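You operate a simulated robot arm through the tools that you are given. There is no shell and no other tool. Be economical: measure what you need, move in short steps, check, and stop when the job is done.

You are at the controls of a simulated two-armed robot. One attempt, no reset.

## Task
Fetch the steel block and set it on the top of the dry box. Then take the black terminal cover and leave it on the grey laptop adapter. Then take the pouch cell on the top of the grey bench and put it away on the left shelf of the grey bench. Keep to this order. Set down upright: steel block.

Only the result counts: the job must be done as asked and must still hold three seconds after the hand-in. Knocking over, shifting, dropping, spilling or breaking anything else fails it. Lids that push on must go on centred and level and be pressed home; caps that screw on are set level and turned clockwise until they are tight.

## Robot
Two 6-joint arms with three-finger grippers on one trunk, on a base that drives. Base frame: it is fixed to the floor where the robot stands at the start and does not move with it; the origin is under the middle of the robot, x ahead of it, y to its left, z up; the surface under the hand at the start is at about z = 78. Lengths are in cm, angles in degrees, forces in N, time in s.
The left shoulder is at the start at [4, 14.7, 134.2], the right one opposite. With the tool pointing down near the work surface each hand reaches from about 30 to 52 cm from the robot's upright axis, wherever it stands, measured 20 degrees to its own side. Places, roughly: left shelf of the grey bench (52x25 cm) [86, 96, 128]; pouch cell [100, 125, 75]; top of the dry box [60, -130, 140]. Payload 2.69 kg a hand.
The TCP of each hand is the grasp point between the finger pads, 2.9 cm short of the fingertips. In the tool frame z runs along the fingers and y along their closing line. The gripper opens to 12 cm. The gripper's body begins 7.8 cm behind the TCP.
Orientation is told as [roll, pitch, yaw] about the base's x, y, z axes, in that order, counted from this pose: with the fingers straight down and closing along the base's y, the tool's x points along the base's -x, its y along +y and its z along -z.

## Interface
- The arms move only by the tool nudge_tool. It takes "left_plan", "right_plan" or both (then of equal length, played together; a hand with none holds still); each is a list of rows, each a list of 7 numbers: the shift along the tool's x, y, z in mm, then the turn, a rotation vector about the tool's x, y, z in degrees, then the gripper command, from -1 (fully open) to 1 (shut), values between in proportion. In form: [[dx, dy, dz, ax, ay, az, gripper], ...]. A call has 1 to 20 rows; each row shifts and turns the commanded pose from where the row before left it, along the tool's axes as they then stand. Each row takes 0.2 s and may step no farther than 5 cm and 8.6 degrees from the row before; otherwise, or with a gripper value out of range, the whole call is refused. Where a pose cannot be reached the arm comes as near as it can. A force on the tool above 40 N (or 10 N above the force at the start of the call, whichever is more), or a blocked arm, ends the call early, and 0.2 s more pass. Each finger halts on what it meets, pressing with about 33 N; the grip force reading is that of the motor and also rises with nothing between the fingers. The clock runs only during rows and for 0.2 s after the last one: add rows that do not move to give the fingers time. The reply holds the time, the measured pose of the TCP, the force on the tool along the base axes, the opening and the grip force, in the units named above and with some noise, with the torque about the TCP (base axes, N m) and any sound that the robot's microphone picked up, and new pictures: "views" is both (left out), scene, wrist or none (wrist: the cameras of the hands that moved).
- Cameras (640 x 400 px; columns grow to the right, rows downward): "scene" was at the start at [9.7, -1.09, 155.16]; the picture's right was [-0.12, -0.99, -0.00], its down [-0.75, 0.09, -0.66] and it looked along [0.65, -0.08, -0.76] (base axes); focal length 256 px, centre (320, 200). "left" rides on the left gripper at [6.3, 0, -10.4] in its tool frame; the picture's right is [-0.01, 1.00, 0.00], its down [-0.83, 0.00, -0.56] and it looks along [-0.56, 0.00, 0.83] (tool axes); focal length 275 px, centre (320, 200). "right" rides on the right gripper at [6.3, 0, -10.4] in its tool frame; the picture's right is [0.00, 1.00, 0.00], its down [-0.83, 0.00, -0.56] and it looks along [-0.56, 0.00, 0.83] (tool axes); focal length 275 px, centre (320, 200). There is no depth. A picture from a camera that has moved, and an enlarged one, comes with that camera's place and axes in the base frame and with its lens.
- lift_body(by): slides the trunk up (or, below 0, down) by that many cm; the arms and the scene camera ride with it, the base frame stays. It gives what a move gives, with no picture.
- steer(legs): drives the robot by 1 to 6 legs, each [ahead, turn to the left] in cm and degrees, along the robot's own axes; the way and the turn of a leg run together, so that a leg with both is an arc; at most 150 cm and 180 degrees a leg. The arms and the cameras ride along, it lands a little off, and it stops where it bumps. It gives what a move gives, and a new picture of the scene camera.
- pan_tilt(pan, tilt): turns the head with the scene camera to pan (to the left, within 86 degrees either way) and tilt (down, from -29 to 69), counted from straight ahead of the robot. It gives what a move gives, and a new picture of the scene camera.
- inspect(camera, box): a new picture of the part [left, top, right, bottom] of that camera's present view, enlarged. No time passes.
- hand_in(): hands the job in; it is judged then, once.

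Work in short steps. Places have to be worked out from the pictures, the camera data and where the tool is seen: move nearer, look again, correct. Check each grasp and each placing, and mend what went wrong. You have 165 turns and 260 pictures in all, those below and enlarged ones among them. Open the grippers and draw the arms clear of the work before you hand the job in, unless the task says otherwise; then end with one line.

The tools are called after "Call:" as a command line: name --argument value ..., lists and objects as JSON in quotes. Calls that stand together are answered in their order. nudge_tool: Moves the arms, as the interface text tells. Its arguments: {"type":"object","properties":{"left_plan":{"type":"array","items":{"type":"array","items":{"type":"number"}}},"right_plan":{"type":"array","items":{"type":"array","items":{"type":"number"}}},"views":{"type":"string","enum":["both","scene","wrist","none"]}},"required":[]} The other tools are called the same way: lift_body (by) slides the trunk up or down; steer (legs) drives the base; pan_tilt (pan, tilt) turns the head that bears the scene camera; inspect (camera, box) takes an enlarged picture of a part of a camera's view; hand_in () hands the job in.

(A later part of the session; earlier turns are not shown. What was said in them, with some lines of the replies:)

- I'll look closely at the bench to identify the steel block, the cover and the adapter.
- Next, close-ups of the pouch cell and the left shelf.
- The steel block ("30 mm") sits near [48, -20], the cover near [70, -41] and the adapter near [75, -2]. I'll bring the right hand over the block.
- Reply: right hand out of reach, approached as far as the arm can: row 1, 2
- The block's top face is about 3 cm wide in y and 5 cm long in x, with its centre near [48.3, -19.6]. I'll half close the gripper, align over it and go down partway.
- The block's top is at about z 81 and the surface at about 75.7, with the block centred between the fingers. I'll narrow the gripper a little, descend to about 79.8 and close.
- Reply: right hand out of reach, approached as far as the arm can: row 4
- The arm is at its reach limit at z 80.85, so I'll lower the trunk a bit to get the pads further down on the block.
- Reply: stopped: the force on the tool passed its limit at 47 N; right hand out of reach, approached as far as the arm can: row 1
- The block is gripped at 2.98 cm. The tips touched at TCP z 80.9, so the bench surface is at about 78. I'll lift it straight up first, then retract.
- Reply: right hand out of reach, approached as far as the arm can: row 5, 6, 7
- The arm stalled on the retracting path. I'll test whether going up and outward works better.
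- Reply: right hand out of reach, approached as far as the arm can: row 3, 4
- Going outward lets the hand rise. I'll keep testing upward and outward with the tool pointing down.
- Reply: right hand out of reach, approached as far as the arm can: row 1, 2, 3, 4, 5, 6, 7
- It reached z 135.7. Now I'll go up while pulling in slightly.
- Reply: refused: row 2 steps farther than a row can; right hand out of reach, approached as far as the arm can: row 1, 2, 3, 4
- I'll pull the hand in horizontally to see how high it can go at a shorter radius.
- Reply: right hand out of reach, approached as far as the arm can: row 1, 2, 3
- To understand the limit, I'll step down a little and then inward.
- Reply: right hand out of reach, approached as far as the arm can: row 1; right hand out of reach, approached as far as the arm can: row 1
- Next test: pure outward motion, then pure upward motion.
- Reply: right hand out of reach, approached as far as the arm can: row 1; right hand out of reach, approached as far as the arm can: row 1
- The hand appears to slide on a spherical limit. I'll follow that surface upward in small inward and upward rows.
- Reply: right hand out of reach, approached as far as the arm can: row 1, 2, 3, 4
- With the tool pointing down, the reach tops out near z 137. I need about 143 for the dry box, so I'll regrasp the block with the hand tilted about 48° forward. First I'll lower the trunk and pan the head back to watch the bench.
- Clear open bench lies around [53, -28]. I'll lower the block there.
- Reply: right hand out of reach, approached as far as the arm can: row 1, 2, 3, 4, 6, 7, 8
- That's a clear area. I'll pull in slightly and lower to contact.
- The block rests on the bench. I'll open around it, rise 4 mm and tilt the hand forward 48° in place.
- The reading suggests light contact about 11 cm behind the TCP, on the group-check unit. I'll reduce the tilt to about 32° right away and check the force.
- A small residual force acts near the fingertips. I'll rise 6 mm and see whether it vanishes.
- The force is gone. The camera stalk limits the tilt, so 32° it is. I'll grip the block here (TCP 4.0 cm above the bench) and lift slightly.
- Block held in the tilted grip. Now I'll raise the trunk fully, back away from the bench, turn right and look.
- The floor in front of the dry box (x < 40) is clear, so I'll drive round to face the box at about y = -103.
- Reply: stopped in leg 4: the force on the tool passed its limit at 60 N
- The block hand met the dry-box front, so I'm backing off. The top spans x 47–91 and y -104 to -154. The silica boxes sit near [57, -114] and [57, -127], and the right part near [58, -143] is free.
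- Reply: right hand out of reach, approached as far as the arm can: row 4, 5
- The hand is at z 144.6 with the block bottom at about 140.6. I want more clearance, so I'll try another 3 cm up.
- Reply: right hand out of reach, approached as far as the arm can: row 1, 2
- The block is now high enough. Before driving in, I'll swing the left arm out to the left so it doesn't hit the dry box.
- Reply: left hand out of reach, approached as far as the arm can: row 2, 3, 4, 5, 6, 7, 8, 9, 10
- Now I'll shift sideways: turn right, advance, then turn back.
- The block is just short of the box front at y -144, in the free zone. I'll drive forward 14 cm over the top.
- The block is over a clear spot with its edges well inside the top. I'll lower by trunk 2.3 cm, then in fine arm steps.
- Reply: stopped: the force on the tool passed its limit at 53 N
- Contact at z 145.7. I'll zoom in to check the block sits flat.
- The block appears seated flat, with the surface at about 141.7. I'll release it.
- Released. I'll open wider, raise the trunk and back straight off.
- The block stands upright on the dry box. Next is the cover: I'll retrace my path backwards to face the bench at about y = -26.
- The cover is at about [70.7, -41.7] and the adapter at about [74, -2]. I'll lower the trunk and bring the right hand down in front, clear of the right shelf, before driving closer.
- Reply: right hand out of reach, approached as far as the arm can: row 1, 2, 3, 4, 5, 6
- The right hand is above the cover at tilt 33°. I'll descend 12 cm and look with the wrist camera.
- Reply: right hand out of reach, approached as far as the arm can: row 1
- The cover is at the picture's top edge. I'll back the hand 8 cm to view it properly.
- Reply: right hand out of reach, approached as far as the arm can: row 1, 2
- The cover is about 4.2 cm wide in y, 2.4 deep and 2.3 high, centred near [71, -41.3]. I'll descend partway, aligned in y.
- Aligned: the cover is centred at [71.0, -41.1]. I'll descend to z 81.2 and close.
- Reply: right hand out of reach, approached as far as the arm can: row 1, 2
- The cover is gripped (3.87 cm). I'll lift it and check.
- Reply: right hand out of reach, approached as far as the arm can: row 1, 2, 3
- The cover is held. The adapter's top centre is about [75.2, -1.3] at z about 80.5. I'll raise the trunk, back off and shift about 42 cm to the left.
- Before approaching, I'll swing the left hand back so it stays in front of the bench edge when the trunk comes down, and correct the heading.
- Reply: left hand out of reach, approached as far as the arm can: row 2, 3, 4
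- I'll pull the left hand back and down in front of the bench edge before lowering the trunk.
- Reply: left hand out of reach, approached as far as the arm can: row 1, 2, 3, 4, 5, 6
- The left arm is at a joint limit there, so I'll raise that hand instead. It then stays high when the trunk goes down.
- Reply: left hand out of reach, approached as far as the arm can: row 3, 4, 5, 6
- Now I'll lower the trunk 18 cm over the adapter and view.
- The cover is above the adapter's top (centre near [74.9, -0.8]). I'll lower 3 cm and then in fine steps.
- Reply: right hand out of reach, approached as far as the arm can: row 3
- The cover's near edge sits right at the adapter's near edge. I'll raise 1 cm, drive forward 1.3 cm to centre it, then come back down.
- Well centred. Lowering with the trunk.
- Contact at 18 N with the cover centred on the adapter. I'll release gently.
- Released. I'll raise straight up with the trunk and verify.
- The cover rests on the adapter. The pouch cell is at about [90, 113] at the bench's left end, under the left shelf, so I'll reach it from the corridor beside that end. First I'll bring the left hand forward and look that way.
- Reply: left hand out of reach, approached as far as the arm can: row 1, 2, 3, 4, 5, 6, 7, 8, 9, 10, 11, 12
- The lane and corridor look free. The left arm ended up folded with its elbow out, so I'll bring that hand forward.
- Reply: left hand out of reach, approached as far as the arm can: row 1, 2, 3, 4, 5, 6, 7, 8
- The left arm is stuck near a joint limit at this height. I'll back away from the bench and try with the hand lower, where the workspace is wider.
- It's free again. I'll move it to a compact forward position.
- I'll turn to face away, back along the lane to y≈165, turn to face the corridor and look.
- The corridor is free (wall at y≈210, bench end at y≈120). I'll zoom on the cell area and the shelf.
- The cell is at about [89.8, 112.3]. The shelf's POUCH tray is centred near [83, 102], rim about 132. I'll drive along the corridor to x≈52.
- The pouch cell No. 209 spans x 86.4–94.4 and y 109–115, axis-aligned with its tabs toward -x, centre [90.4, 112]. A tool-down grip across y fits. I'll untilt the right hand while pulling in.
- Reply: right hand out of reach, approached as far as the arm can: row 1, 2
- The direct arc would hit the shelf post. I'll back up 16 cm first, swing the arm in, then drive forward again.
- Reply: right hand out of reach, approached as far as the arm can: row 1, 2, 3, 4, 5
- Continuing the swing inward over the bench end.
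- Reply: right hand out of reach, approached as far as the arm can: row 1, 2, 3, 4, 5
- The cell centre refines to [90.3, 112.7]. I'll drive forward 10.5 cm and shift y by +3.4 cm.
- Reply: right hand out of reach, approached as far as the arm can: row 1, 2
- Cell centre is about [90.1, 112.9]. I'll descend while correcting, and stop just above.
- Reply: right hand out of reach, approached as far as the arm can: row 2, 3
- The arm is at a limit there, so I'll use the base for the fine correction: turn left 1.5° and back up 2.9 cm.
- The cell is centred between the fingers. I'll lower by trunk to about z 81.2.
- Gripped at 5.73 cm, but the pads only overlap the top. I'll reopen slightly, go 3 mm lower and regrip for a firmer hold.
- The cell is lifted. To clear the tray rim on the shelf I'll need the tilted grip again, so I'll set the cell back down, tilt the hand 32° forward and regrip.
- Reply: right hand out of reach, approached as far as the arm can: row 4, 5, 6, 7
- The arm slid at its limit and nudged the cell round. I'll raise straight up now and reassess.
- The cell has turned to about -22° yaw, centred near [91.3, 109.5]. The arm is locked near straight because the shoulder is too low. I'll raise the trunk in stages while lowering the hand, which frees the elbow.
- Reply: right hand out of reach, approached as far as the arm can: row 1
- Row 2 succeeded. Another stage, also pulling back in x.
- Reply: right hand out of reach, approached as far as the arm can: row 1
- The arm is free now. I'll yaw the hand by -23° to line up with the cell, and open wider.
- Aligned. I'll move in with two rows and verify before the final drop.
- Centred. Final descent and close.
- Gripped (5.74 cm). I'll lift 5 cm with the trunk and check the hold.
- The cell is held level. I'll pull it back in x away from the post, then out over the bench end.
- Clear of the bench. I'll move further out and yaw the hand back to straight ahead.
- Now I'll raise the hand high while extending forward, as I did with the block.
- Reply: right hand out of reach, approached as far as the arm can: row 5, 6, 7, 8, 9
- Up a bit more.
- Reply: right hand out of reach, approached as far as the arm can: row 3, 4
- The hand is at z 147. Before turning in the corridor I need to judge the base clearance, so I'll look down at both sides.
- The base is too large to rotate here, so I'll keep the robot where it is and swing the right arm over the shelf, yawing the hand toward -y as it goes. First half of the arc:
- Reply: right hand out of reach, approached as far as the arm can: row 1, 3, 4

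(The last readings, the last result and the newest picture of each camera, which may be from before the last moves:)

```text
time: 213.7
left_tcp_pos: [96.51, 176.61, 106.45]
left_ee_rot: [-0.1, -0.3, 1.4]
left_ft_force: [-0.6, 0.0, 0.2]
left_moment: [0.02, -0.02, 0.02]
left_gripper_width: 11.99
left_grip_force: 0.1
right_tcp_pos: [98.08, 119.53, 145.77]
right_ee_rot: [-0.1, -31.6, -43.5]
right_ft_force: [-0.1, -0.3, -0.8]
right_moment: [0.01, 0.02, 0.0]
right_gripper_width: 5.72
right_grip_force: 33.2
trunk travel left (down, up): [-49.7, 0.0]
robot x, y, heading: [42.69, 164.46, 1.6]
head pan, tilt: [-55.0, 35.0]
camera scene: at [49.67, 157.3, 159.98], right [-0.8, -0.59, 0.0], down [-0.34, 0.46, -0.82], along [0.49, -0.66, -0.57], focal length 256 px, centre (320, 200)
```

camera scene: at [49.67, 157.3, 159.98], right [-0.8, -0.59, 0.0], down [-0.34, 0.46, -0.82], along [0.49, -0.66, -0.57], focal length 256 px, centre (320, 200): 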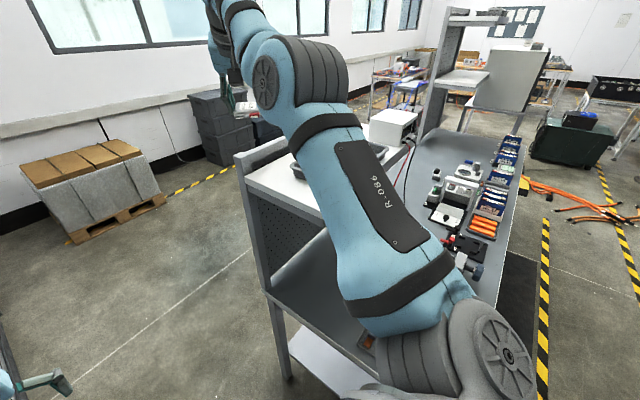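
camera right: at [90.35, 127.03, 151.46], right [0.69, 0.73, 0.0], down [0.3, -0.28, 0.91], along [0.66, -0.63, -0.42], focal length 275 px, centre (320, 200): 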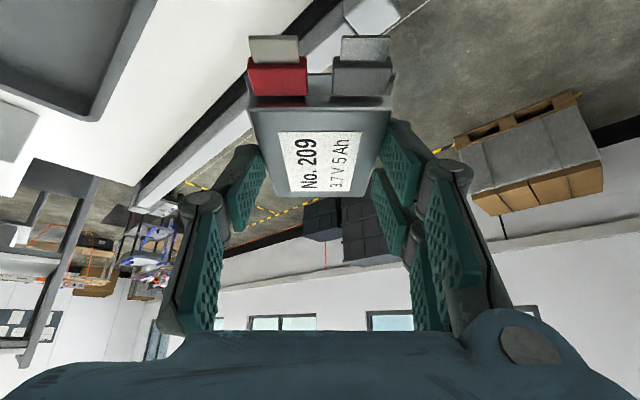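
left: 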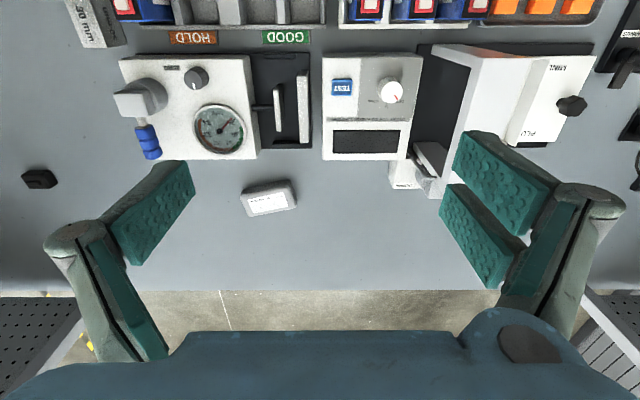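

Working well. Second half of the arc.

Call:
nudge_tool --right_plan '[[-1.7, -37.4, 5.3, 3.98, 0, 6.36, 0.3], [-5.9, -36.5, 7.9, 3.98, 0, 6.36, 0.3], [-9.8, -35, 10.3, 3.98, 0, 6.36, 0.3], [-6.1, -35.1, 8, 3.98, 0, 6.36, 0.3], [-9.8, -33.6, 10.3, 3.98, 0, 6.36, 0.3], [-13.5, -31.5, 12.6, 3.98, 0, 6.36, 0.3], [0, 0, 0, 0, 0, 0, 0.3]]' --views "both"

```text
time: 215.3
left_tcp_pos: [96.61, 176.45, 106.47]
left_ee_rot: [-0.1, -0.2, 1.4]
left_ft_force: [0.4, -0.4, 0.0]
left_moment: [0.02, 0.0, 0.0]
left_gripper_width: 12.03
left_grip_force: 0.1
right_tcp_pos: [83.78, 103.12, 144.57]
right_ee_rot: [-0.3, -31.8, -88.6]
right_ft_force: [-0.7, -0.8, -1.2]
right_moment: [-0.01, 0.01, -0.02]
right_gripper_width: 5.72
right_grip_force: 33.0
right hand out of reach, approached as far as the arm can: row 1, 4
trunk travel left (down, up): [-49.7, 0.0]
robot x, y, heading: [42.73, 164.6, 1.2]
head pan, tilt: [-55.0, 35.0]
camera scene: at [49.66, 157.28, 159.98], right [-0.8, -0.59, 0.0], down [-0.34, 0.46, -0.82], along [0.49, -0.66, -0.57], focal length 256 px, centre (320, 200)
camera right: at [83.59, 114.16, 150.12], right [1.0, 0.03, -0.01], down [0.02, -0.41, 0.91], along [0.02, -0.91, -0.41], focal length 275 px, centre (320, 200)
```

scene: 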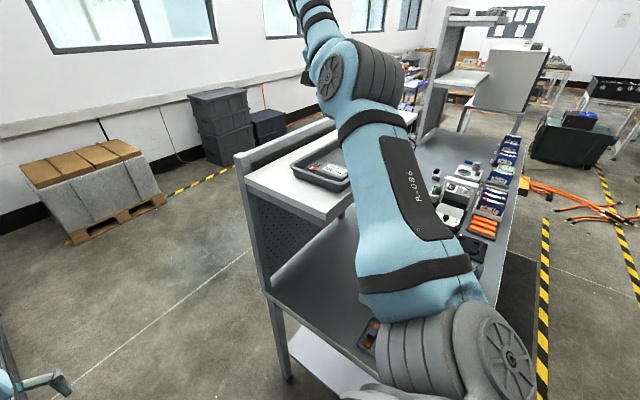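
right: 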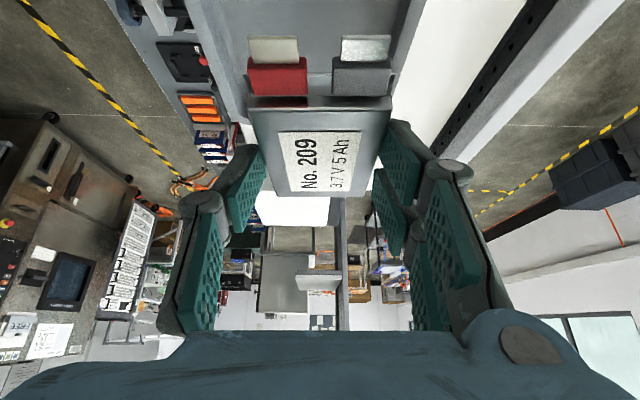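

The cell is above the tray. I'll zoom the wrist view to measure the tray walls.

Call:
inspect --camera "right" --box '[170, 0, 470, 210]'

Call:
inspect --camera "scene" --box '[230, 110, 430, 230]'

```text
1.90 times, centred on (320, 105) of right
camera zoom: at [83.59, 114.16, 150.12], right [1.0, 0.03, -0.01], down [0.02, -0.41, 0.91], along [0.02, -0.91, -0.41], focal length 524 px, centre (320, 381)
```

zoom: 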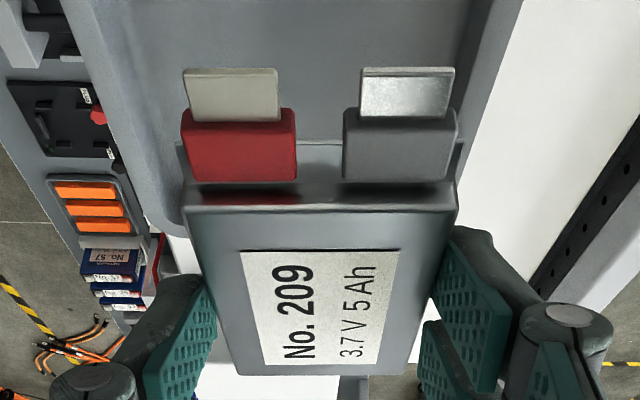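

```text
3.20 times, centred on (330, 170) of scene
camera zoom: at [49.66, 157.28, 159.98], right [-0.8, -0.59, 0.0], down [-0.34, 0.46, -0.82], along [0.49, -0.66, -0.57], focal length 819 px, centre (288, 296)
```

zoom: 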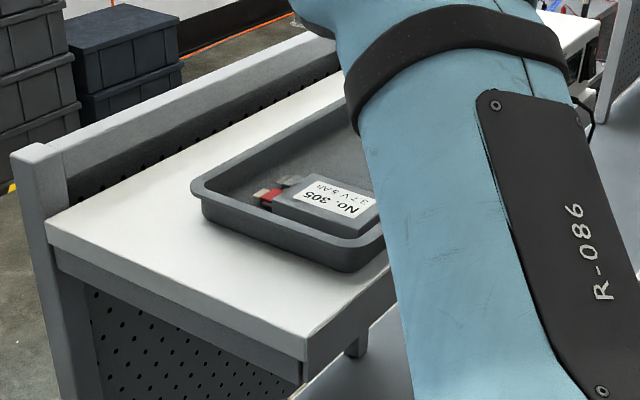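

The tray centre is about 0.8 cm to the -x side of the cell. I'll shift x by -0.9 and y by +1.2, then lower 7 cm with the trunk and look again.

Call:
nudge_tool --right_plan '[[5.1, -4.5, -3.2, 0, 0, 0, 0.3], [5.1, -4.5, -3.2, 0, 0, 0, 0.3], [0, 0, 0, 0, 0, 0, 0.3]]' --views "none"

Call:
lift_body --by -6

Call:
inspect --camera "right" --box '[120, 0, 520, 250]'

Call:
pan_tilt --pan -65 --tilt 30

```text
time: 216.1
left_tcp_pos: [96.68, 176.41, 106.3]
left_ee_rot: [0.0, -0.1, 1.4]
left_ft_force: [-0.9, 0.2, -1.0]
left_moment: [-0.01, -0.02, 0.03]
left_gripper_width: 11.96
left_grip_force: 0.1
right_tcp_pos: [83.47, 103.69, 145.3]
right_ee_rot: [-0.5, -31.7, -88.4]
right_ft_force: [0.9, -0.5, -1.3]
right_moment: [-0.01, 0.03, 0.02]
right_gripper_width: 5.71
right_grip_force: 33.3
right hand out of reach, approached as far as the arm can: row 1, 2
trunk travel left (down, up): [-49.7, 0.0]
robot x, y, heading: [42.66, 164.45, 1.4]
head pan, tilt: [-55.0, 35.0]
```

```text
time: 217.1
left_tcp_pos: [96.51, 176.45, 100.56]
left_ee_rot: [-0.1, -0.1, 1.4]
left_ft_force: [-0.1, -0.4, 1.1]
left_moment: [0.05, 0.02, -0.05]
left_gripper_width: 12.01
left_grip_force: 0.0
right_tcp_pos: [83.55, 103.76, 139.28]
right_ee_rot: [-0.4, -31.6, -88.5]
right_ft_force: [0.6, 0.0, -1.8]
right_moment: [0.02, 0.0, 0.03]
right_gripper_width: 5.72
right_grip_force: 32.8
trunk travel left (down, up): [-43.7, 6.0]
robot x, y, heading: [42.23, 164.38, 1.6]
head pan, tilt: [-55.0, 35.0]
```

```text
1.60 times, centred on (320, 125) of right
camera zoom: at [83.43, 114.64, 144.85], right [1.0, 0.03, -0.01], down [0.02, -0.42, 0.91], along [0.02, -0.91, -0.42], focal length 440 px, centre (320, 320)
```

zoom: 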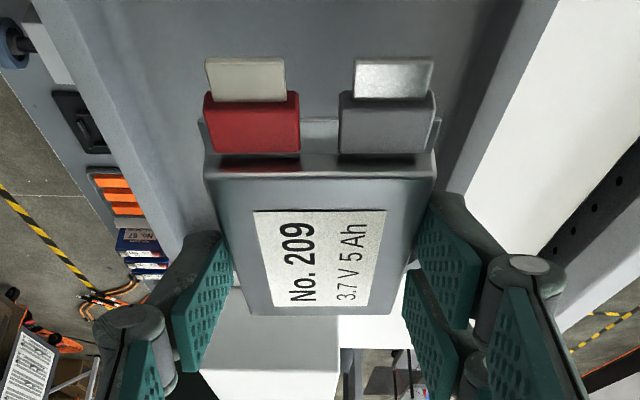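

```text
time: 217.8
left_tcp_pos: [96.57, 176.49, 100.5]
left_ee_rot: [-0.1, -0.1, 1.5]
left_ft_force: [0.9, 0.1, 0.0]
left_moment: [0.01, 0.01, -0.04]
left_gripper_width: 11.99
left_grip_force: 0.1
right_tcp_pos: [83.6, 103.61, 139.29]
right_ee_rot: [-0.3, -31.6, -88.5]
right_ft_force: [-0.2, -0.1, -0.7]
right_moment: [0.0, -0.01, 0.0]
right_gripper_width: 5.74
right_grip_force: 32.6
trunk travel left (down, up): [-43.7, 6.0]
robot x, y, heading: [42.33, 164.81, 1.5]
head pan, tilt: [-65.0, 30.0]
camera scene: at [48.43, 156.28, 154.86], right [-0.9, -0.45, 0.0], down [-0.22, 0.45, -0.87], along [0.39, -0.78, -0.5], focal length 256 px, centre (320, 200)
```

scene: 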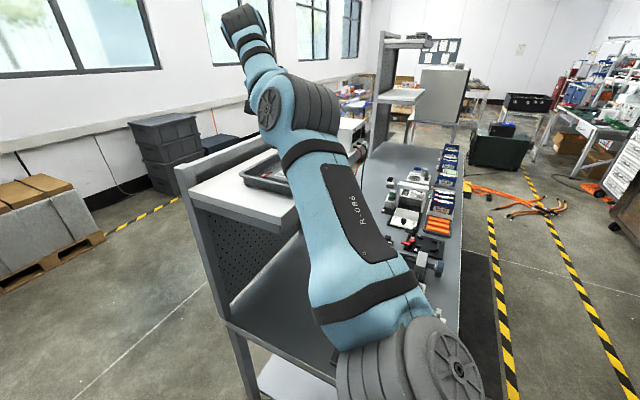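

The cell is about 0.6 cm too far in +x. I'll make a tiny base correction (back 1.2 cm, turn 0.5°).

Call:
steer --legs '[[-1.2, 0.5]]'

Call:
lift_body --by -3.5

Call:
inspect --camera "right" --box '[120, 0, 520, 250]'

```text
time: 218.6
left_tcp_pos: [95.45, 176.75, 100.45]
left_ee_rot: [-0.1, -0.1, 1.9]
left_ft_force: [0.4, 0.3, 0.0]
left_moment: [-0.01, 0.04, -0.03]
left_gripper_width: 11.98
left_grip_force: 0.1
right_tcp_pos: [82.99, 104.02, 139.28]
right_ee_rot: [-0.6, -31.6, -87.9]
right_ft_force: [0.6, 0.0, -1.6]
right_moment: [-0.01, 0.04, -0.01]
right_gripper_width: 5.73
right_grip_force: 33.3
trunk travel left (down, up): [-43.7, 6.0]
robot x, y, heading: [41.32, 164.16, 2.2]
head pan, tilt: [-65.0, 30.0]
camera scene: at [47.62, 156.25, 154.85], right [-0.89, -0.45, 0.0], down [-0.23, 0.45, -0.87], along [0.39, -0.77, -0.5], focal length 256 px, centre (320, 200)
```

scene: 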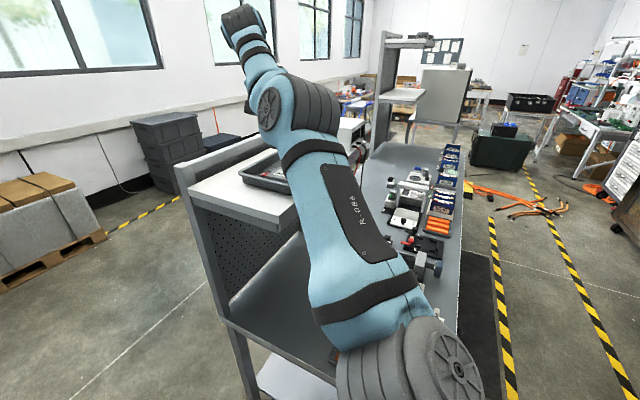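

```text
time: 219.4
left_tcp_pos: [95.42, 176.8, 96.94]
left_ee_rot: [-0.2, -0.1, 1.9]
left_ft_force: [-0.3, 0.1, -0.3]
left_moment: [-0.03, 0.01, 0.01]
left_gripper_width: 11.99
left_grip_force: 0.0
right_tcp_pos: [83.0, 104.01, 135.75]
right_ee_rot: [-0.5, -31.7, -88.0]
right_ft_force: [0.5, 0.5, -0.6]
right_moment: [0.02, 0.02, 0.0]
right_gripper_width: 5.74
right_grip_force: 32.9
trunk travel left (down, up): [-40.2, 9.5]
robot x, y, heading: [41.22, 164.72, 2.0]
head pan, tilt: [-65.0, 30.0]
```

```text
1.60 times, centred on (320, 125) of right
camera zoom: at [82.81, 114.92, 141.23], right [1.0, 0.04, -0.01], down [0.02, -0.42, 0.91], along [0.03, -0.91, -0.42], focal length 440 px, centre (320, 320)
```

zoom: 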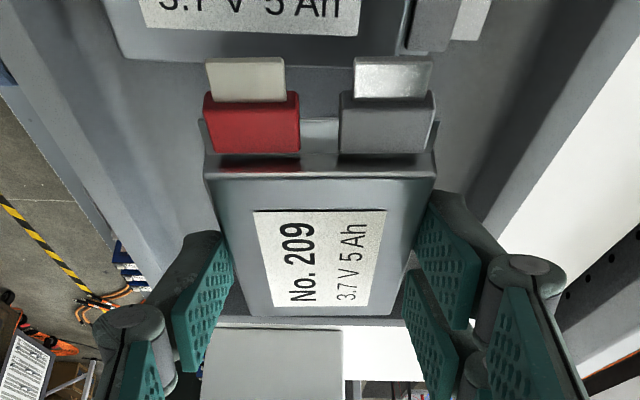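

With tabs the cell is about 10.6 cm long. It won't fit along y beside cell 305 (only about 9.7 cm free), but it will fit along x, as 305 lies. So I need the hand yawed back to 0 over the tray. I'll raise the trunk, drop the hand relative to it, and drive 7 cm forward for reach.

Call:
lift_body --by 9.5

Call:
nudge_tool --right_plan '[[15.9, 0, 25.4, 0, 0, 0, 0.3], [15.9, 0, 25.4, 0, 0, 0, 0.3], [5.3, 0, 8.5, 0, 0, 0, 0.3], [0, 0, 0, 0, 0, 0, 0.3]]' --views "none"

Call:
steer --legs '[[7, 0]]'

```text
time: 220.7
left_tcp_pos: [95.29, 176.85, 106.43]
left_ee_rot: [0.1, -0.1, 1.9]
left_ft_force: [0.1, -0.8, -0.1]
left_moment: [0.05, -0.03, -0.03]
left_gripper_width: 12.0
left_grip_force: 0.1
right_tcp_pos: [82.87, 104.07, 145.19]
right_ee_rot: [-0.4, -31.7, -88.1]
right_ft_force: [0.5, 0.1, -1.2]
right_moment: [0.03, 0.02, 0.02]
right_gripper_width: 5.73
right_grip_force: 32.7
trunk travel left (down, up): [-49.7, 0.0]
robot x, y, heading: [41.43, 164.0, 2.0]
head pan, tilt: [-65.0, 30.0]
```

```text
time: 221.7
left_tcp_pos: [95.24, 176.88, 106.52]
left_ee_rot: [-0.1, -0.2, 1.9]
left_ft_force: [-0.6, 0.4, 1.2]
left_moment: [0.02, 0.02, -0.02]
left_gripper_width: 12.0
left_grip_force: 0.1
right_tcp_pos: [85.02, 102.39, 139.58]
right_ee_rot: [-0.5, -31.6, -88.0]
right_ft_force: [-1.0, 0.0, -1.2]
right_moment: [0.04, -0.01, 0.01]
right_gripper_width: 5.74
right_grip_force: 32.9
right hand out of reach, approached as far as the arm can: row 1, 2, 3
trunk travel left (down, up): [-49.7, 0.0]
robot x, y, heading: [40.89, 164.82, 1.7]
head pan, tilt: [-65.0, 30.0]
```

```text
time: 223.2
left_tcp_pos: [102.33, 176.97, 106.03]
left_ee_rot: [0.1, 0.5, 2.0]
left_ft_force: [1.5, 0.9, -0.8]
left_moment: [-0.01, 0.15, 0.01]
left_gripper_width: 11.98
left_grip_force: 0.1
right_tcp_pos: [92.58, 101.56, 140.97]
right_ee_rot: [1.5, -32.2, -89.5]
right_ft_force: [1.7, -0.2, -1.5]
right_moment: [0.0, 0.13, -0.11]
right_gripper_width: 5.73
right_grip_force: 32.9
trunk travel left (down, up): [-49.7, 0.0]
robot x, y, heading: [48.04, 164.53, 1.8]
head pan, tilt: [-65.0, 30.0]
stopped in leg 1: the robot was blocked; the commanded pose is now the measured one
camera scene: at [56.15, 156.6, 160.69], right [-0.89, -0.45, 0.01], down [-0.24, 0.45, -0.86], along [0.39, -0.77, -0.5], focal length 256 px, centre (320, 200)
```

scene: 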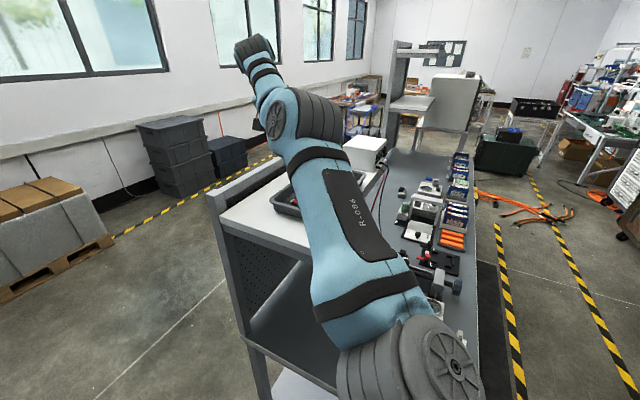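

The base reported being blocked and the arm deflected slightly, so something is touching. I'll back up 2.5 cm immediately and check.

Call:
steer --legs '[[-2.5, 0]]'

Call:
inspect --camera "scene" --box '[180, 100, 460, 380]'

Call:
inspect --camera "right" --box '[0, 0, 640, 400]'

```text
time: 224.0
left_tcp_pos: [99.61, 176.91, 106.15]
left_ee_rot: [0.0, 0.5, 2.0]
left_ft_force: [0.6, 0.2, -0.2]
left_moment: [0.01, 0.1, 0.01]
left_gripper_width: 11.99
left_grip_force: 0.1
right_tcp_pos: [89.8, 101.43, 140.88]
right_ee_rot: [1.5, -32.2, -89.6]
right_ft_force: [0.3, 0.1, -1.7]
right_moment: [0.0, 0.11, -0.04]
right_gripper_width: 5.73
right_grip_force: 32.8
trunk travel left (down, up): [-49.7, 0.0]
robot x, y, heading: [46.5, 164.8, 1.9]
head pan, tilt: [-65.0, 30.0]
camera scene: at [53.28, 156.47, 160.71], right [-0.89, -0.45, 0.01], down [-0.23, 0.45, -0.86], along [0.39, -0.77, -0.5], focal length 256 px, centre (320, 200)
```

scene: 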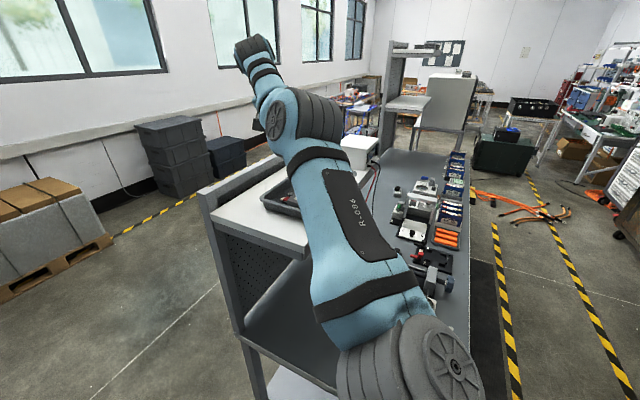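

```text
1.43 times, centred on (320, 240) of scene
camera zoom: at [53.28, 156.47, 160.71], right [-0.89, -0.45, 0.01], down [-0.23, 0.45, -0.86], along [0.39, -0.77, -0.5], focal length 366 px, centre (320, 143)
```

zoom: 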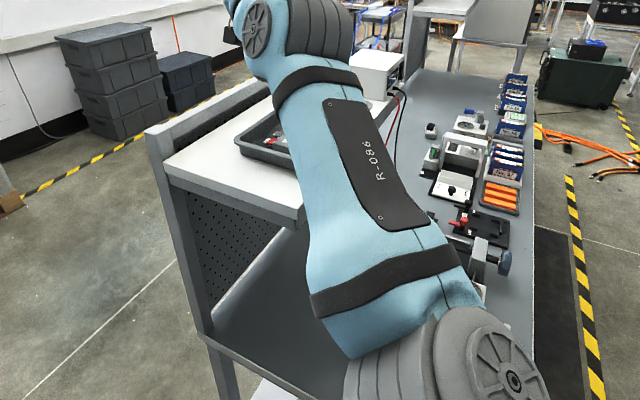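

```text
1.00 times, centred on (320, 200) of right (not enlarged: the box is as wide or as high as the picture)
camera zoom: at [89.52, 112.41, 146.42], right [1.0, 0.03, 0.02], down [-0.01, -0.41, 0.91], along [0.03, -0.91, -0.41], focal length 275 px, centre (320, 200)
```

zoom: 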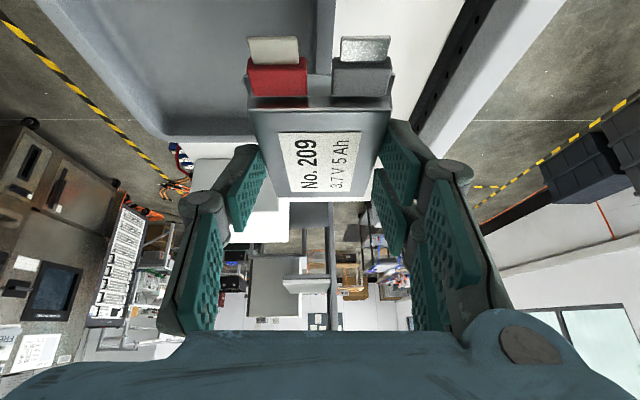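

Re-triangulating from several views, the tray rim is at z≈129.5. That puts the tray at x 75–91, y 90–115.5, with free floor of about y 91.5–104.5, so the cell does fit as oriented. I'll back 3.5 cm and move the hand toward centre x 83, TCP y 98.5.

Call:
steer --legs '[[-3.5, 0]]'

Call:
nudge_tool --right_plan '[[-1.7, -16.5, 24.6, 0, 0, 0, 0.3], [-1.7, -16.5, 24.6, 0, 0, 0, 0.3], [0, 0, 0, 0, 0, 0, 0.3]]' --views "wrist"

```text
time: 224.9
left_tcp_pos: [96.26, 176.85, 106.13]
left_ee_rot: [0.0, 0.5, 2.1]
left_ft_force: [0.9, -0.2, -0.4]
left_moment: [0.0, 0.1, 0.0]
left_gripper_width: 11.98
left_grip_force: 0.1
right_tcp_pos: [86.63, 101.38, 140.9]
right_ee_rot: [1.5, -32.4, -89.4]
right_ft_force: [1.8, -0.5, -1.3]
right_moment: [-0.02, 0.12, -0.05]
right_gripper_width: 5.73
right_grip_force: 33.1
trunk travel left (down, up): [-49.7, 0.0]
robot x, y, heading: [42.49, 164.61, 1.9]
head pan, tilt: [-65.0, 30.0]
camera scene: at [50.02, 156.34, 160.7], right [-0.89, -0.45, 0.01], down [-0.23, 0.45, -0.86], along [0.39, -0.77, -0.5], focal length 256 px, centre (320, 200)
```

scene: 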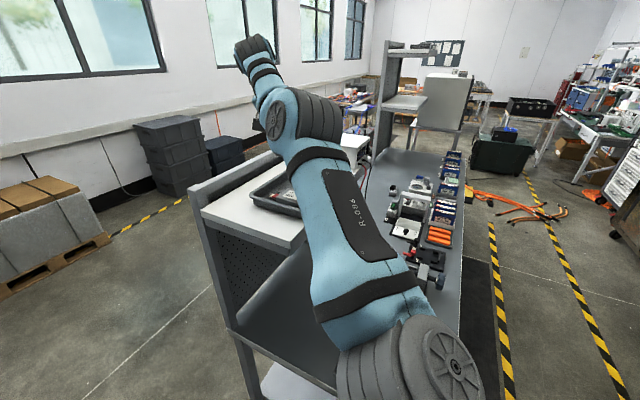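

```text
time: 225.7
left_tcp_pos: [95.65, 176.8, 106.43]
left_ee_rot: [0.0, 0.1, 2.1]
left_ft_force: [0.5, 0.0, 0.2]
left_moment: [-0.05, 0.01, -0.01]
left_gripper_width: 12.03
left_grip_force: 0.1
right_tcp_pos: [84.01, 97.23, 137.92]
right_ee_rot: [1.8, -32.3, -89.6]
right_ft_force: [0.0, 0.2, -1.3]
right_moment: [-0.01, 0.01, -0.01]
right_gripper_width: 5.72
right_grip_force: 33.4
right hand out of reach, approached as far as the arm can: row 1, 2
trunk travel left (down, up): [-49.7, 0.0]
robot x, y, heading: [42.66, 164.84, 2.1]
head pan, tilt: [-65.0, 30.0]
camera right: at [83.81, 108.12, 143.36], right [1.0, 0.03, 0.02], down [-0.01, -0.41, 0.91], along [0.04, -0.91, -0.41], focal length 275 px, centre (320, 200)
```

right: 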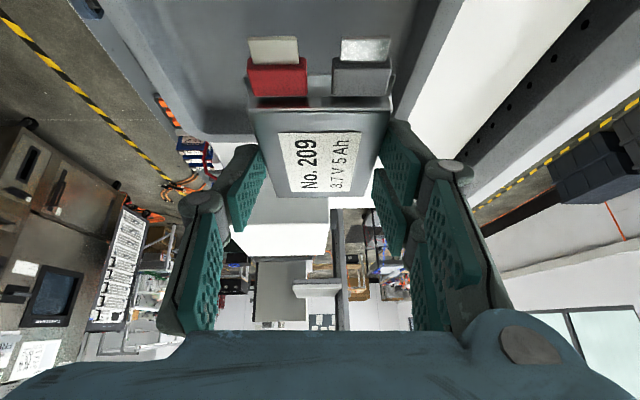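

I need about -1.6 cm in x and +1.2 cm in y, so one more small base correction.

Call:
steer --legs '[[-3.5, 1.6]]'

Call:
lift_body --by -3.5

Call:
inspect --camera "right" --box '[0, 0, 640, 400]'

```text
time: 226.5
left_tcp_pos: [92.3, 178.28, 106.24]
left_ee_rot: [0.1, 0.2, 3.7]
left_ft_force: [1.2, 0.3, -0.3]
left_moment: [0.0, 0.1, 0.03]
left_gripper_width: 12.01
left_grip_force: 0.0
right_tcp_pos: [83.12, 98.37, 137.69]
right_ee_rot: [1.6, -32.2, -87.8]
right_ft_force: [1.1, 0.2, -1.8]
right_moment: [0.01, 0.1, -0.06]
right_gripper_width: 5.74
right_grip_force: 33.4
trunk travel left (down, up): [-49.7, 0.0]
robot x, y, heading: [39.3, 164.28, 3.6]
head pan, tilt: [-65.0, 30.0]
camera scene: at [46.43, 156.33, 160.71], right [-0.88, -0.48, 0.01], down [-0.25, 0.44, -0.86], along [0.41, -0.76, -0.5], focal length 256 px, centre (320, 200)
```

scene: 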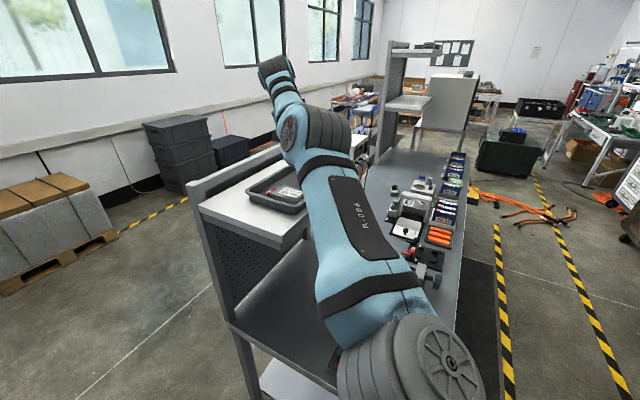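

```text
time: 227.3
left_tcp_pos: [91.77, 178.16, 103.08]
left_ee_rot: [0.0, 0.1, 3.7]
left_ft_force: [0.2, 0.5, 0.4]
left_moment: [-0.04, 0.05, 0.01]
left_gripper_width: 11.99
left_grip_force: 0.2
right_tcp_pos: [82.49, 98.17, 134.49]
right_ee_rot: [1.9, -32.1, -88.0]
right_ft_force: [-0.6, 0.0, -1.1]
right_moment: [0.0, 0.03, -0.02]
right_gripper_width: 5.71
right_grip_force: 33.3
trunk travel left (down, up): [-46.2, 3.5]
robot x, y, heading: [38.91, 164.44, 3.8]
head pan, tilt: [-65.0, 30.0]
```

```text
1.00 times, centred on (320, 200) of right (not enlarged: the box is as wide or as high as the picture)
camera zoom: at [81.91, 109.12, 139.92], right [1.0, 0.06, 0.02], down [0.0, -0.41, 0.91], along [0.06, -0.91, -0.41], focal length 275 px, centre (320, 200)
```

zoom: 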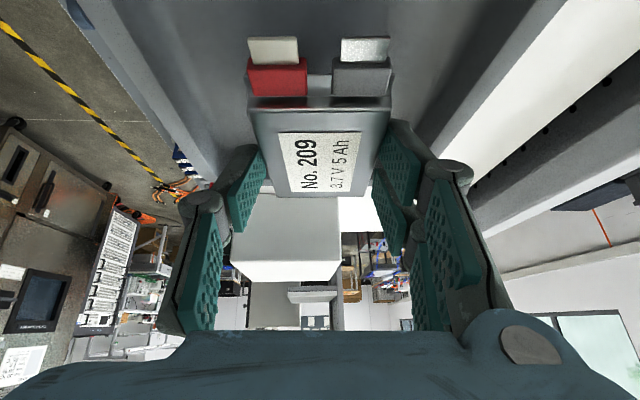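

Well centred in the tray. Lowering 3 cm more, then in fine steps to contact.

Call:
lift_body --by -3

Call:
inspect --camera "right" --box '[120, 0, 520, 250]'

```text
time: 228.1
left_tcp_pos: [91.66, 178.24, 100.09]
left_ee_rot: [0.0, 0.0, 3.8]
left_ft_force: [-0.5, 0.6, -0.7]
left_moment: [0.01, 0.01, 0.01]
left_gripper_width: 11.98
left_grip_force: 0.0
right_tcp_pos: [82.36, 98.14, 131.62]
right_ee_rot: [2.1, -32.2, -88.1]
right_ft_force: [-0.1, -0.9, -1.5]
right_moment: [0.01, 0.01, 0.02]
right_gripper_width: 5.7
right_grip_force: 33.3
trunk travel left (down, up): [-43.2, 6.5]
robot x, y, heading: [39.69, 164.45, 3.6]
head pan, tilt: [-65.0, 30.0]
```

```text
1.60 times, centred on (320, 125) of right
camera zoom: at [81.65, 109.13, 137.0], right [1.0, 0.06, 0.03], down [0.0, -0.41, 0.91], along [0.06, -0.91, -0.41], focal length 440 px, centre (320, 320)
```

zoom: 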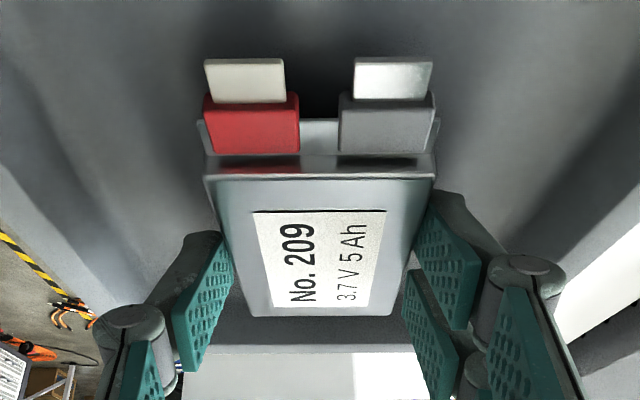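

Call:
lift_body --by -0.8

Call:
lift_body --by -0.6

```text
time: 228.7
left_tcp_pos: [91.39, 178.24, 99.38]
left_ee_rot: [-0.1, -0.1, 3.7]
left_ft_force: [0.1, 0.3, 0.4]
left_moment: [0.02, -0.01, -0.04]
left_gripper_width: 11.98
left_grip_force: 0.1
right_tcp_pos: [82.01, 98.39, 131.05]
right_ee_rot: [2.2, -32.3, -88.1]
right_ft_force: [-0.6, 1.6, 5.3]
right_moment: [0.21, 0.26, 0.02]
right_gripper_width: 5.75
right_grip_force: 32.5
trunk travel left (down, up): [-42.4, 7.3]
robot x, y, heading: [38.94, 164.49, 3.6]
head pan, tilt: [-65.0, 30.0]
```

```text
time: 229.2
left_tcp_pos: [91.39, 178.44, 98.92]
left_ee_rot: [0.0, -0.2, 3.8]
left_ft_force: [0.3, 0.0, -0.9]
left_moment: [0.0, -0.03, -0.01]
left_gripper_width: 12.0
left_grip_force: 0.2
right_tcp_pos: [81.97, 98.57, 130.75]
right_ee_rot: [2.4, -32.7, -88.4]
right_ft_force: [6.1, -9.8, 33.5]
right_moment: [-0.65, -0.51, -0.06]
right_gripper_width: 5.73
right_grip_force: 33.3
trunk travel left (down, up): [-41.8, 7.9]
robot x, y, heading: [39.26, 164.17, 3.5]
head pan, tilt: [-65.0, 30.0]
```

Contact with the tray floor at z≈131. I'll ease up slightly and release.

Call:
lift_body --by 0.4

Call:
nudge_tool --right_plan '[[0, 0, 0, 0, 0, 0, 0], [0, 0, 0, 0, 0, 0, -0.1], [0, 0, 0, 0, 0, 0, -0.2], [0, 0, 0, 0, 0, 0, -0.2]]' --views "wrist"

```text
time: 229.7
left_tcp_pos: [91.54, 178.41, 99.21]
left_ee_rot: [-0.1, -0.2, 3.8]
left_ft_force: [-0.3, -0.3, 0.2]
left_moment: [-0.01, 0.0, -0.01]
left_gripper_width: 12.01
left_grip_force: 0.0
right_tcp_pos: [81.98, 98.57, 130.79]
right_ee_rot: [1.9, -32.2, -88.1]
right_ft_force: [1.5, -2.8, 15.3]
right_moment: [-0.34, -0.5, 0.0]
right_gripper_width: 5.75
right_grip_force: 33.1
trunk travel left (down, up): [-42.2, 7.5]
robot x, y, heading: [39.23, 164.14, 3.4]
head pan, tilt: [-65.0, 30.0]
```

```text
time: 230.7
left_tcp_pos: [91.5, 178.2, 99.25]
left_ee_rot: [0.0, -0.1, 3.7]
left_ft_force: [0.4, -0.7, -0.2]
left_moment: [0.0, -0.02, 0.0]
left_gripper_width: 11.98
left_grip_force: 0.2
right_tcp_pos: [82.04, 98.33, 130.68]
right_ee_rot: [2.0, -32.2, -88.1]
right_ft_force: [0.6, 0.0, -0.8]
right_moment: [-0.02, 0.01, 0.0]
right_gripper_width: 7.2
right_grip_force: 0.1
trunk travel left (down, up): [-42.2, 7.5]
robot x, y, heading: [38.99, 164.76, 3.7]
head pan, tilt: [-65.0, 30.0]
camera right: at [81.51, 109.2, 136.07], right [1.0, 0.06, 0.03], down [0.0, -0.41, 0.91], along [0.06, -0.91, -0.41], focal length 275 px, centre (320, 200)
```

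right: 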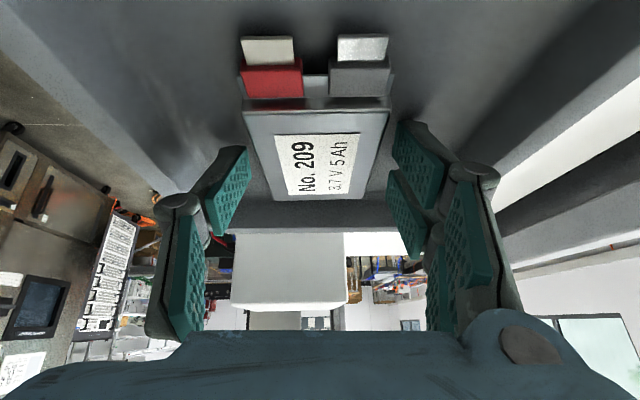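

Released; the cell lies flat in the tray. I'll raise the trunk straight up and look.

Call:
lift_body --by 7.5

Call:
inspect --camera "right" --box '[0, 0, 640, 400]'

```text
time: 231.8
left_tcp_pos: [91.52, 178.21, 106.57]
left_ee_rot: [-0.1, -0.2, 3.7]
left_ft_force: [-1.0, 1.2, -0.9]
left_moment: [0.02, -0.01, 0.02]
left_gripper_width: 12.0
left_grip_force: 0.1
right_tcp_pos: [82.27, 98.34, 138.18]
right_ee_rot: [2.1, -32.1, -88.2]
right_ft_force: [-0.1, 0.3, 0.1]
right_moment: [-0.04, 0.01, -0.02]
right_gripper_width: 7.19
right_grip_force: 0.0
trunk travel left (down, up): [-49.7, 0.0]
robot x, y, heading: [39.34, 164.53, 3.8]
head pan, tilt: [-65.0, 30.0]
```

```text
1.00 times, centred on (320, 200) of right (not enlarged: the box is as wide or as high as the picture)
camera zoom: at [81.53, 109.19, 143.54], right [1.0, 0.06, 0.03], down [0.0, -0.41, 0.91], along [0.06, -0.91, -0.41], focal length 275 px, centre (320, 200)
```

zoom: 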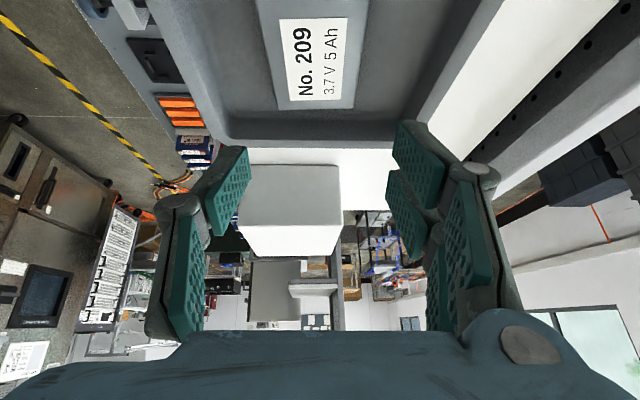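

The cell lies flat in the POUCH tray. I'll withdraw by driving back along the corridor, with the hand above the shelf level.

Call:
steer --legs '[[-30, -1], [-40, -2]]'

Call:
pan_tilt --pan -35 --tilt 25

```text
time: 236.0
left_tcp_pos: [23.39, 172.85, 106.33]
left_ee_rot: [-0.1, 0.2, 0.8]
left_ft_force: [-0.3, -0.8, 0.0]
left_moment: [0.0, 0.01, -0.04]
left_gripper_width: 12.01
left_grip_force: 0.1
right_tcp_pos: [9.97, 93.47, 137.99]
right_ee_rot: [1.8, -32.3, -91.0]
right_ft_force: [0.6, 0.0, 0.2]
right_moment: [0.0, 0.02, 0.0]
right_gripper_width: 7.17
right_grip_force: 0.1
trunk travel left (down, up): [-49.7, 0.0]
robot x, y, heading: [-30.09, 161.74, 0.8]
head pan, tilt: [-65.0, 30.0]
camera scene: at [-23.75, 153.35, 160.74], right [-0.9, -0.43, 0.0], down [-0.22, 0.45, -0.87], along [0.37, -0.78, -0.5], focal length 256 px, centre (320, 200)
```

scene: 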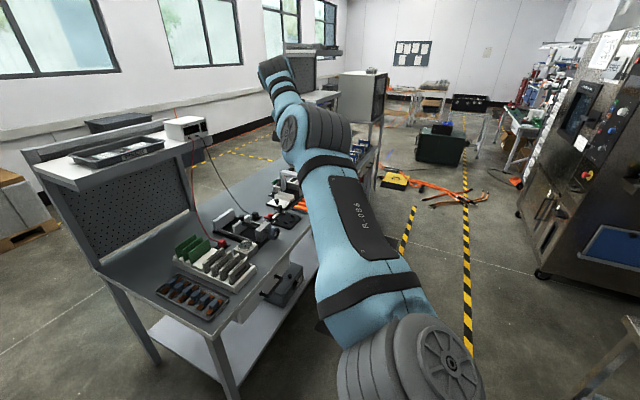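

```text
time: 236.9
left_tcp_pos: [22.97, 172.93, 106.63]
left_ee_rot: [0.0, -0.2, 0.7]
left_ft_force: [0.3, 0.4, 1.5]
left_moment: [-0.01, -0.01, 0.05]
left_gripper_width: 12.0
left_grip_force: 0.1
right_tcp_pos: [9.51, 93.47, 138.08]
right_ee_rot: [2.1, -32.2, -91.1]
right_ft_force: [0.5, 0.3, 0.5]
right_moment: [0.02, -0.05, 0.0]
right_gripper_width: 7.2
right_grip_force: 0.0
trunk travel left (down, up): [-49.7, 0.0]
robot x, y, heading: [-30.1, 162.02, 0.6]
head pan, tilt: [-35.0, 25.0]
camera scene: at [-20.6, 156.29, 161.56], right [-0.56, -0.83, 0.0], down [-0.35, 0.24, -0.91], along [0.75, -0.51, -0.42], focal length 256 px, centre (320, 200)
```

scene: 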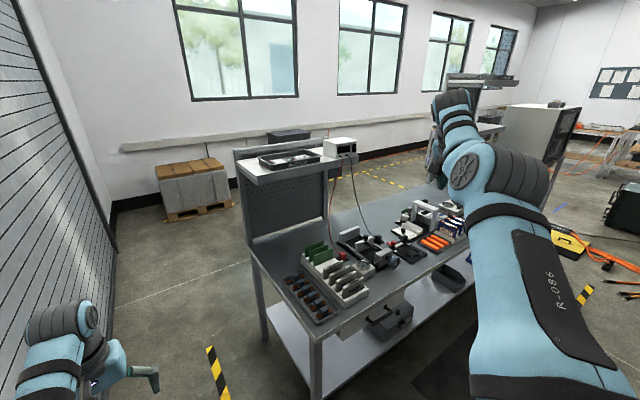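

I'm clear of everything. I'll check the tray and the dry box.

Call:
inspect --camera "scene" --box '[230, 125, 370, 215]'

Call:
inspect --camera "scene" --box '[490, 80, 600, 150]'

Call:
inspect --camera "scene" --box '[270, 180, 480, 320]'

```text
4.44 times, centred on (300, 170) of scene
camera zoom: at [-20.6, 156.29, 161.56], right [-0.56, -0.83, 0.0], down [-0.35, 0.24, -0.91], along [0.75, -0.51, -0.42], focal length 1138 px, centre (409, 333)
```

zoom: 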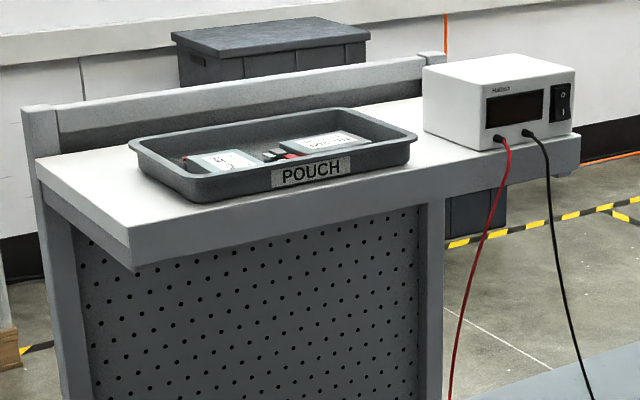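

```text
5.71 times, centred on (545, 115) of scene
camera zoom: at [-20.6, 156.29, 161.56], right [-0.56, -0.83, 0.0], down [-0.35, 0.24, -0.91], along [0.75, -0.51, -0.42], focal length 1463 px, centre (-966, 686)
```

zoom: 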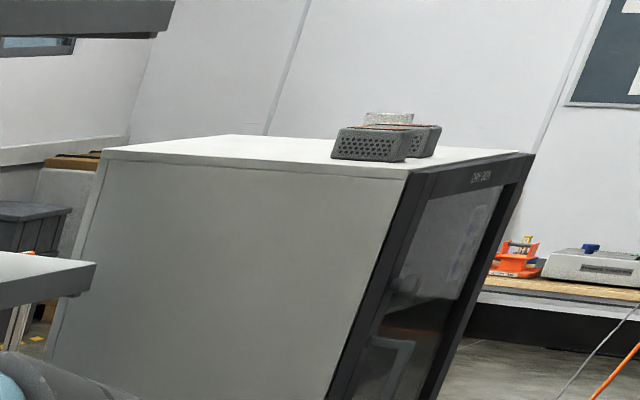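

```text
2.86 times, centred on (375, 250) of scene
camera zoom: at [-20.6, 156.29, 161.56], right [-0.56, -0.83, 0.0], down [-0.35, 0.24, -0.91], along [0.75, -0.51, -0.42], focal length 731 px, centre (163, 57)
```

zoom: 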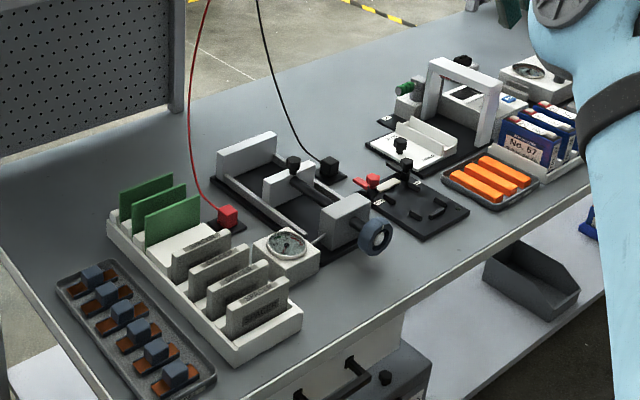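

All three items are in place and nothing else looks disturbed. I'll open the right gripper fully, then hand in.

Call:
nudge_tool --right_plan '[[0, 0, 0, 0, 0, 0, -1], [0, 0, 0, 0, 0, 0, -1], [0, 0, 0, 0, 0, 0, -1]]' --views "none"

Call:
hand_in

```text
time: 237.7
left_tcp_pos: [22.93, 172.86, 106.68]
left_ee_rot: [0.0, -0.1, 0.8]
left_ft_force: [0.2, 0.2, -0.6]
left_moment: [0.0, -0.01, -0.02]
left_gripper_width: 11.99
left_grip_force: 0.1
right_tcp_pos: [9.36, 93.42, 138.06]
right_ee_rot: [2.2, -32.3, -91.0]
right_ft_force: [-0.6, 0.9, 0.4]
right_moment: [0.0, -0.03, -0.01]
right_gripper_width: 12.03
right_grip_force: 0.1
trunk travel left (down, up): [-49.7, 0.0]
robot x, y, heading: [-30.06, 161.19, 0.8]
head pan, tilt: [-35.0, 25.0]
```

```text
The job is handed in.
```

The job is handed in: the steel block stands upright on the dry box, the terminal cover is on the laptop adapter, and the pouch cell lies flat in the POUCH tray on the left shelf. On the way I lightly touched the group-check unit and bumped the dry box front, and the base was blocked once beside the bench; I saw nothing out of place in the pictures.
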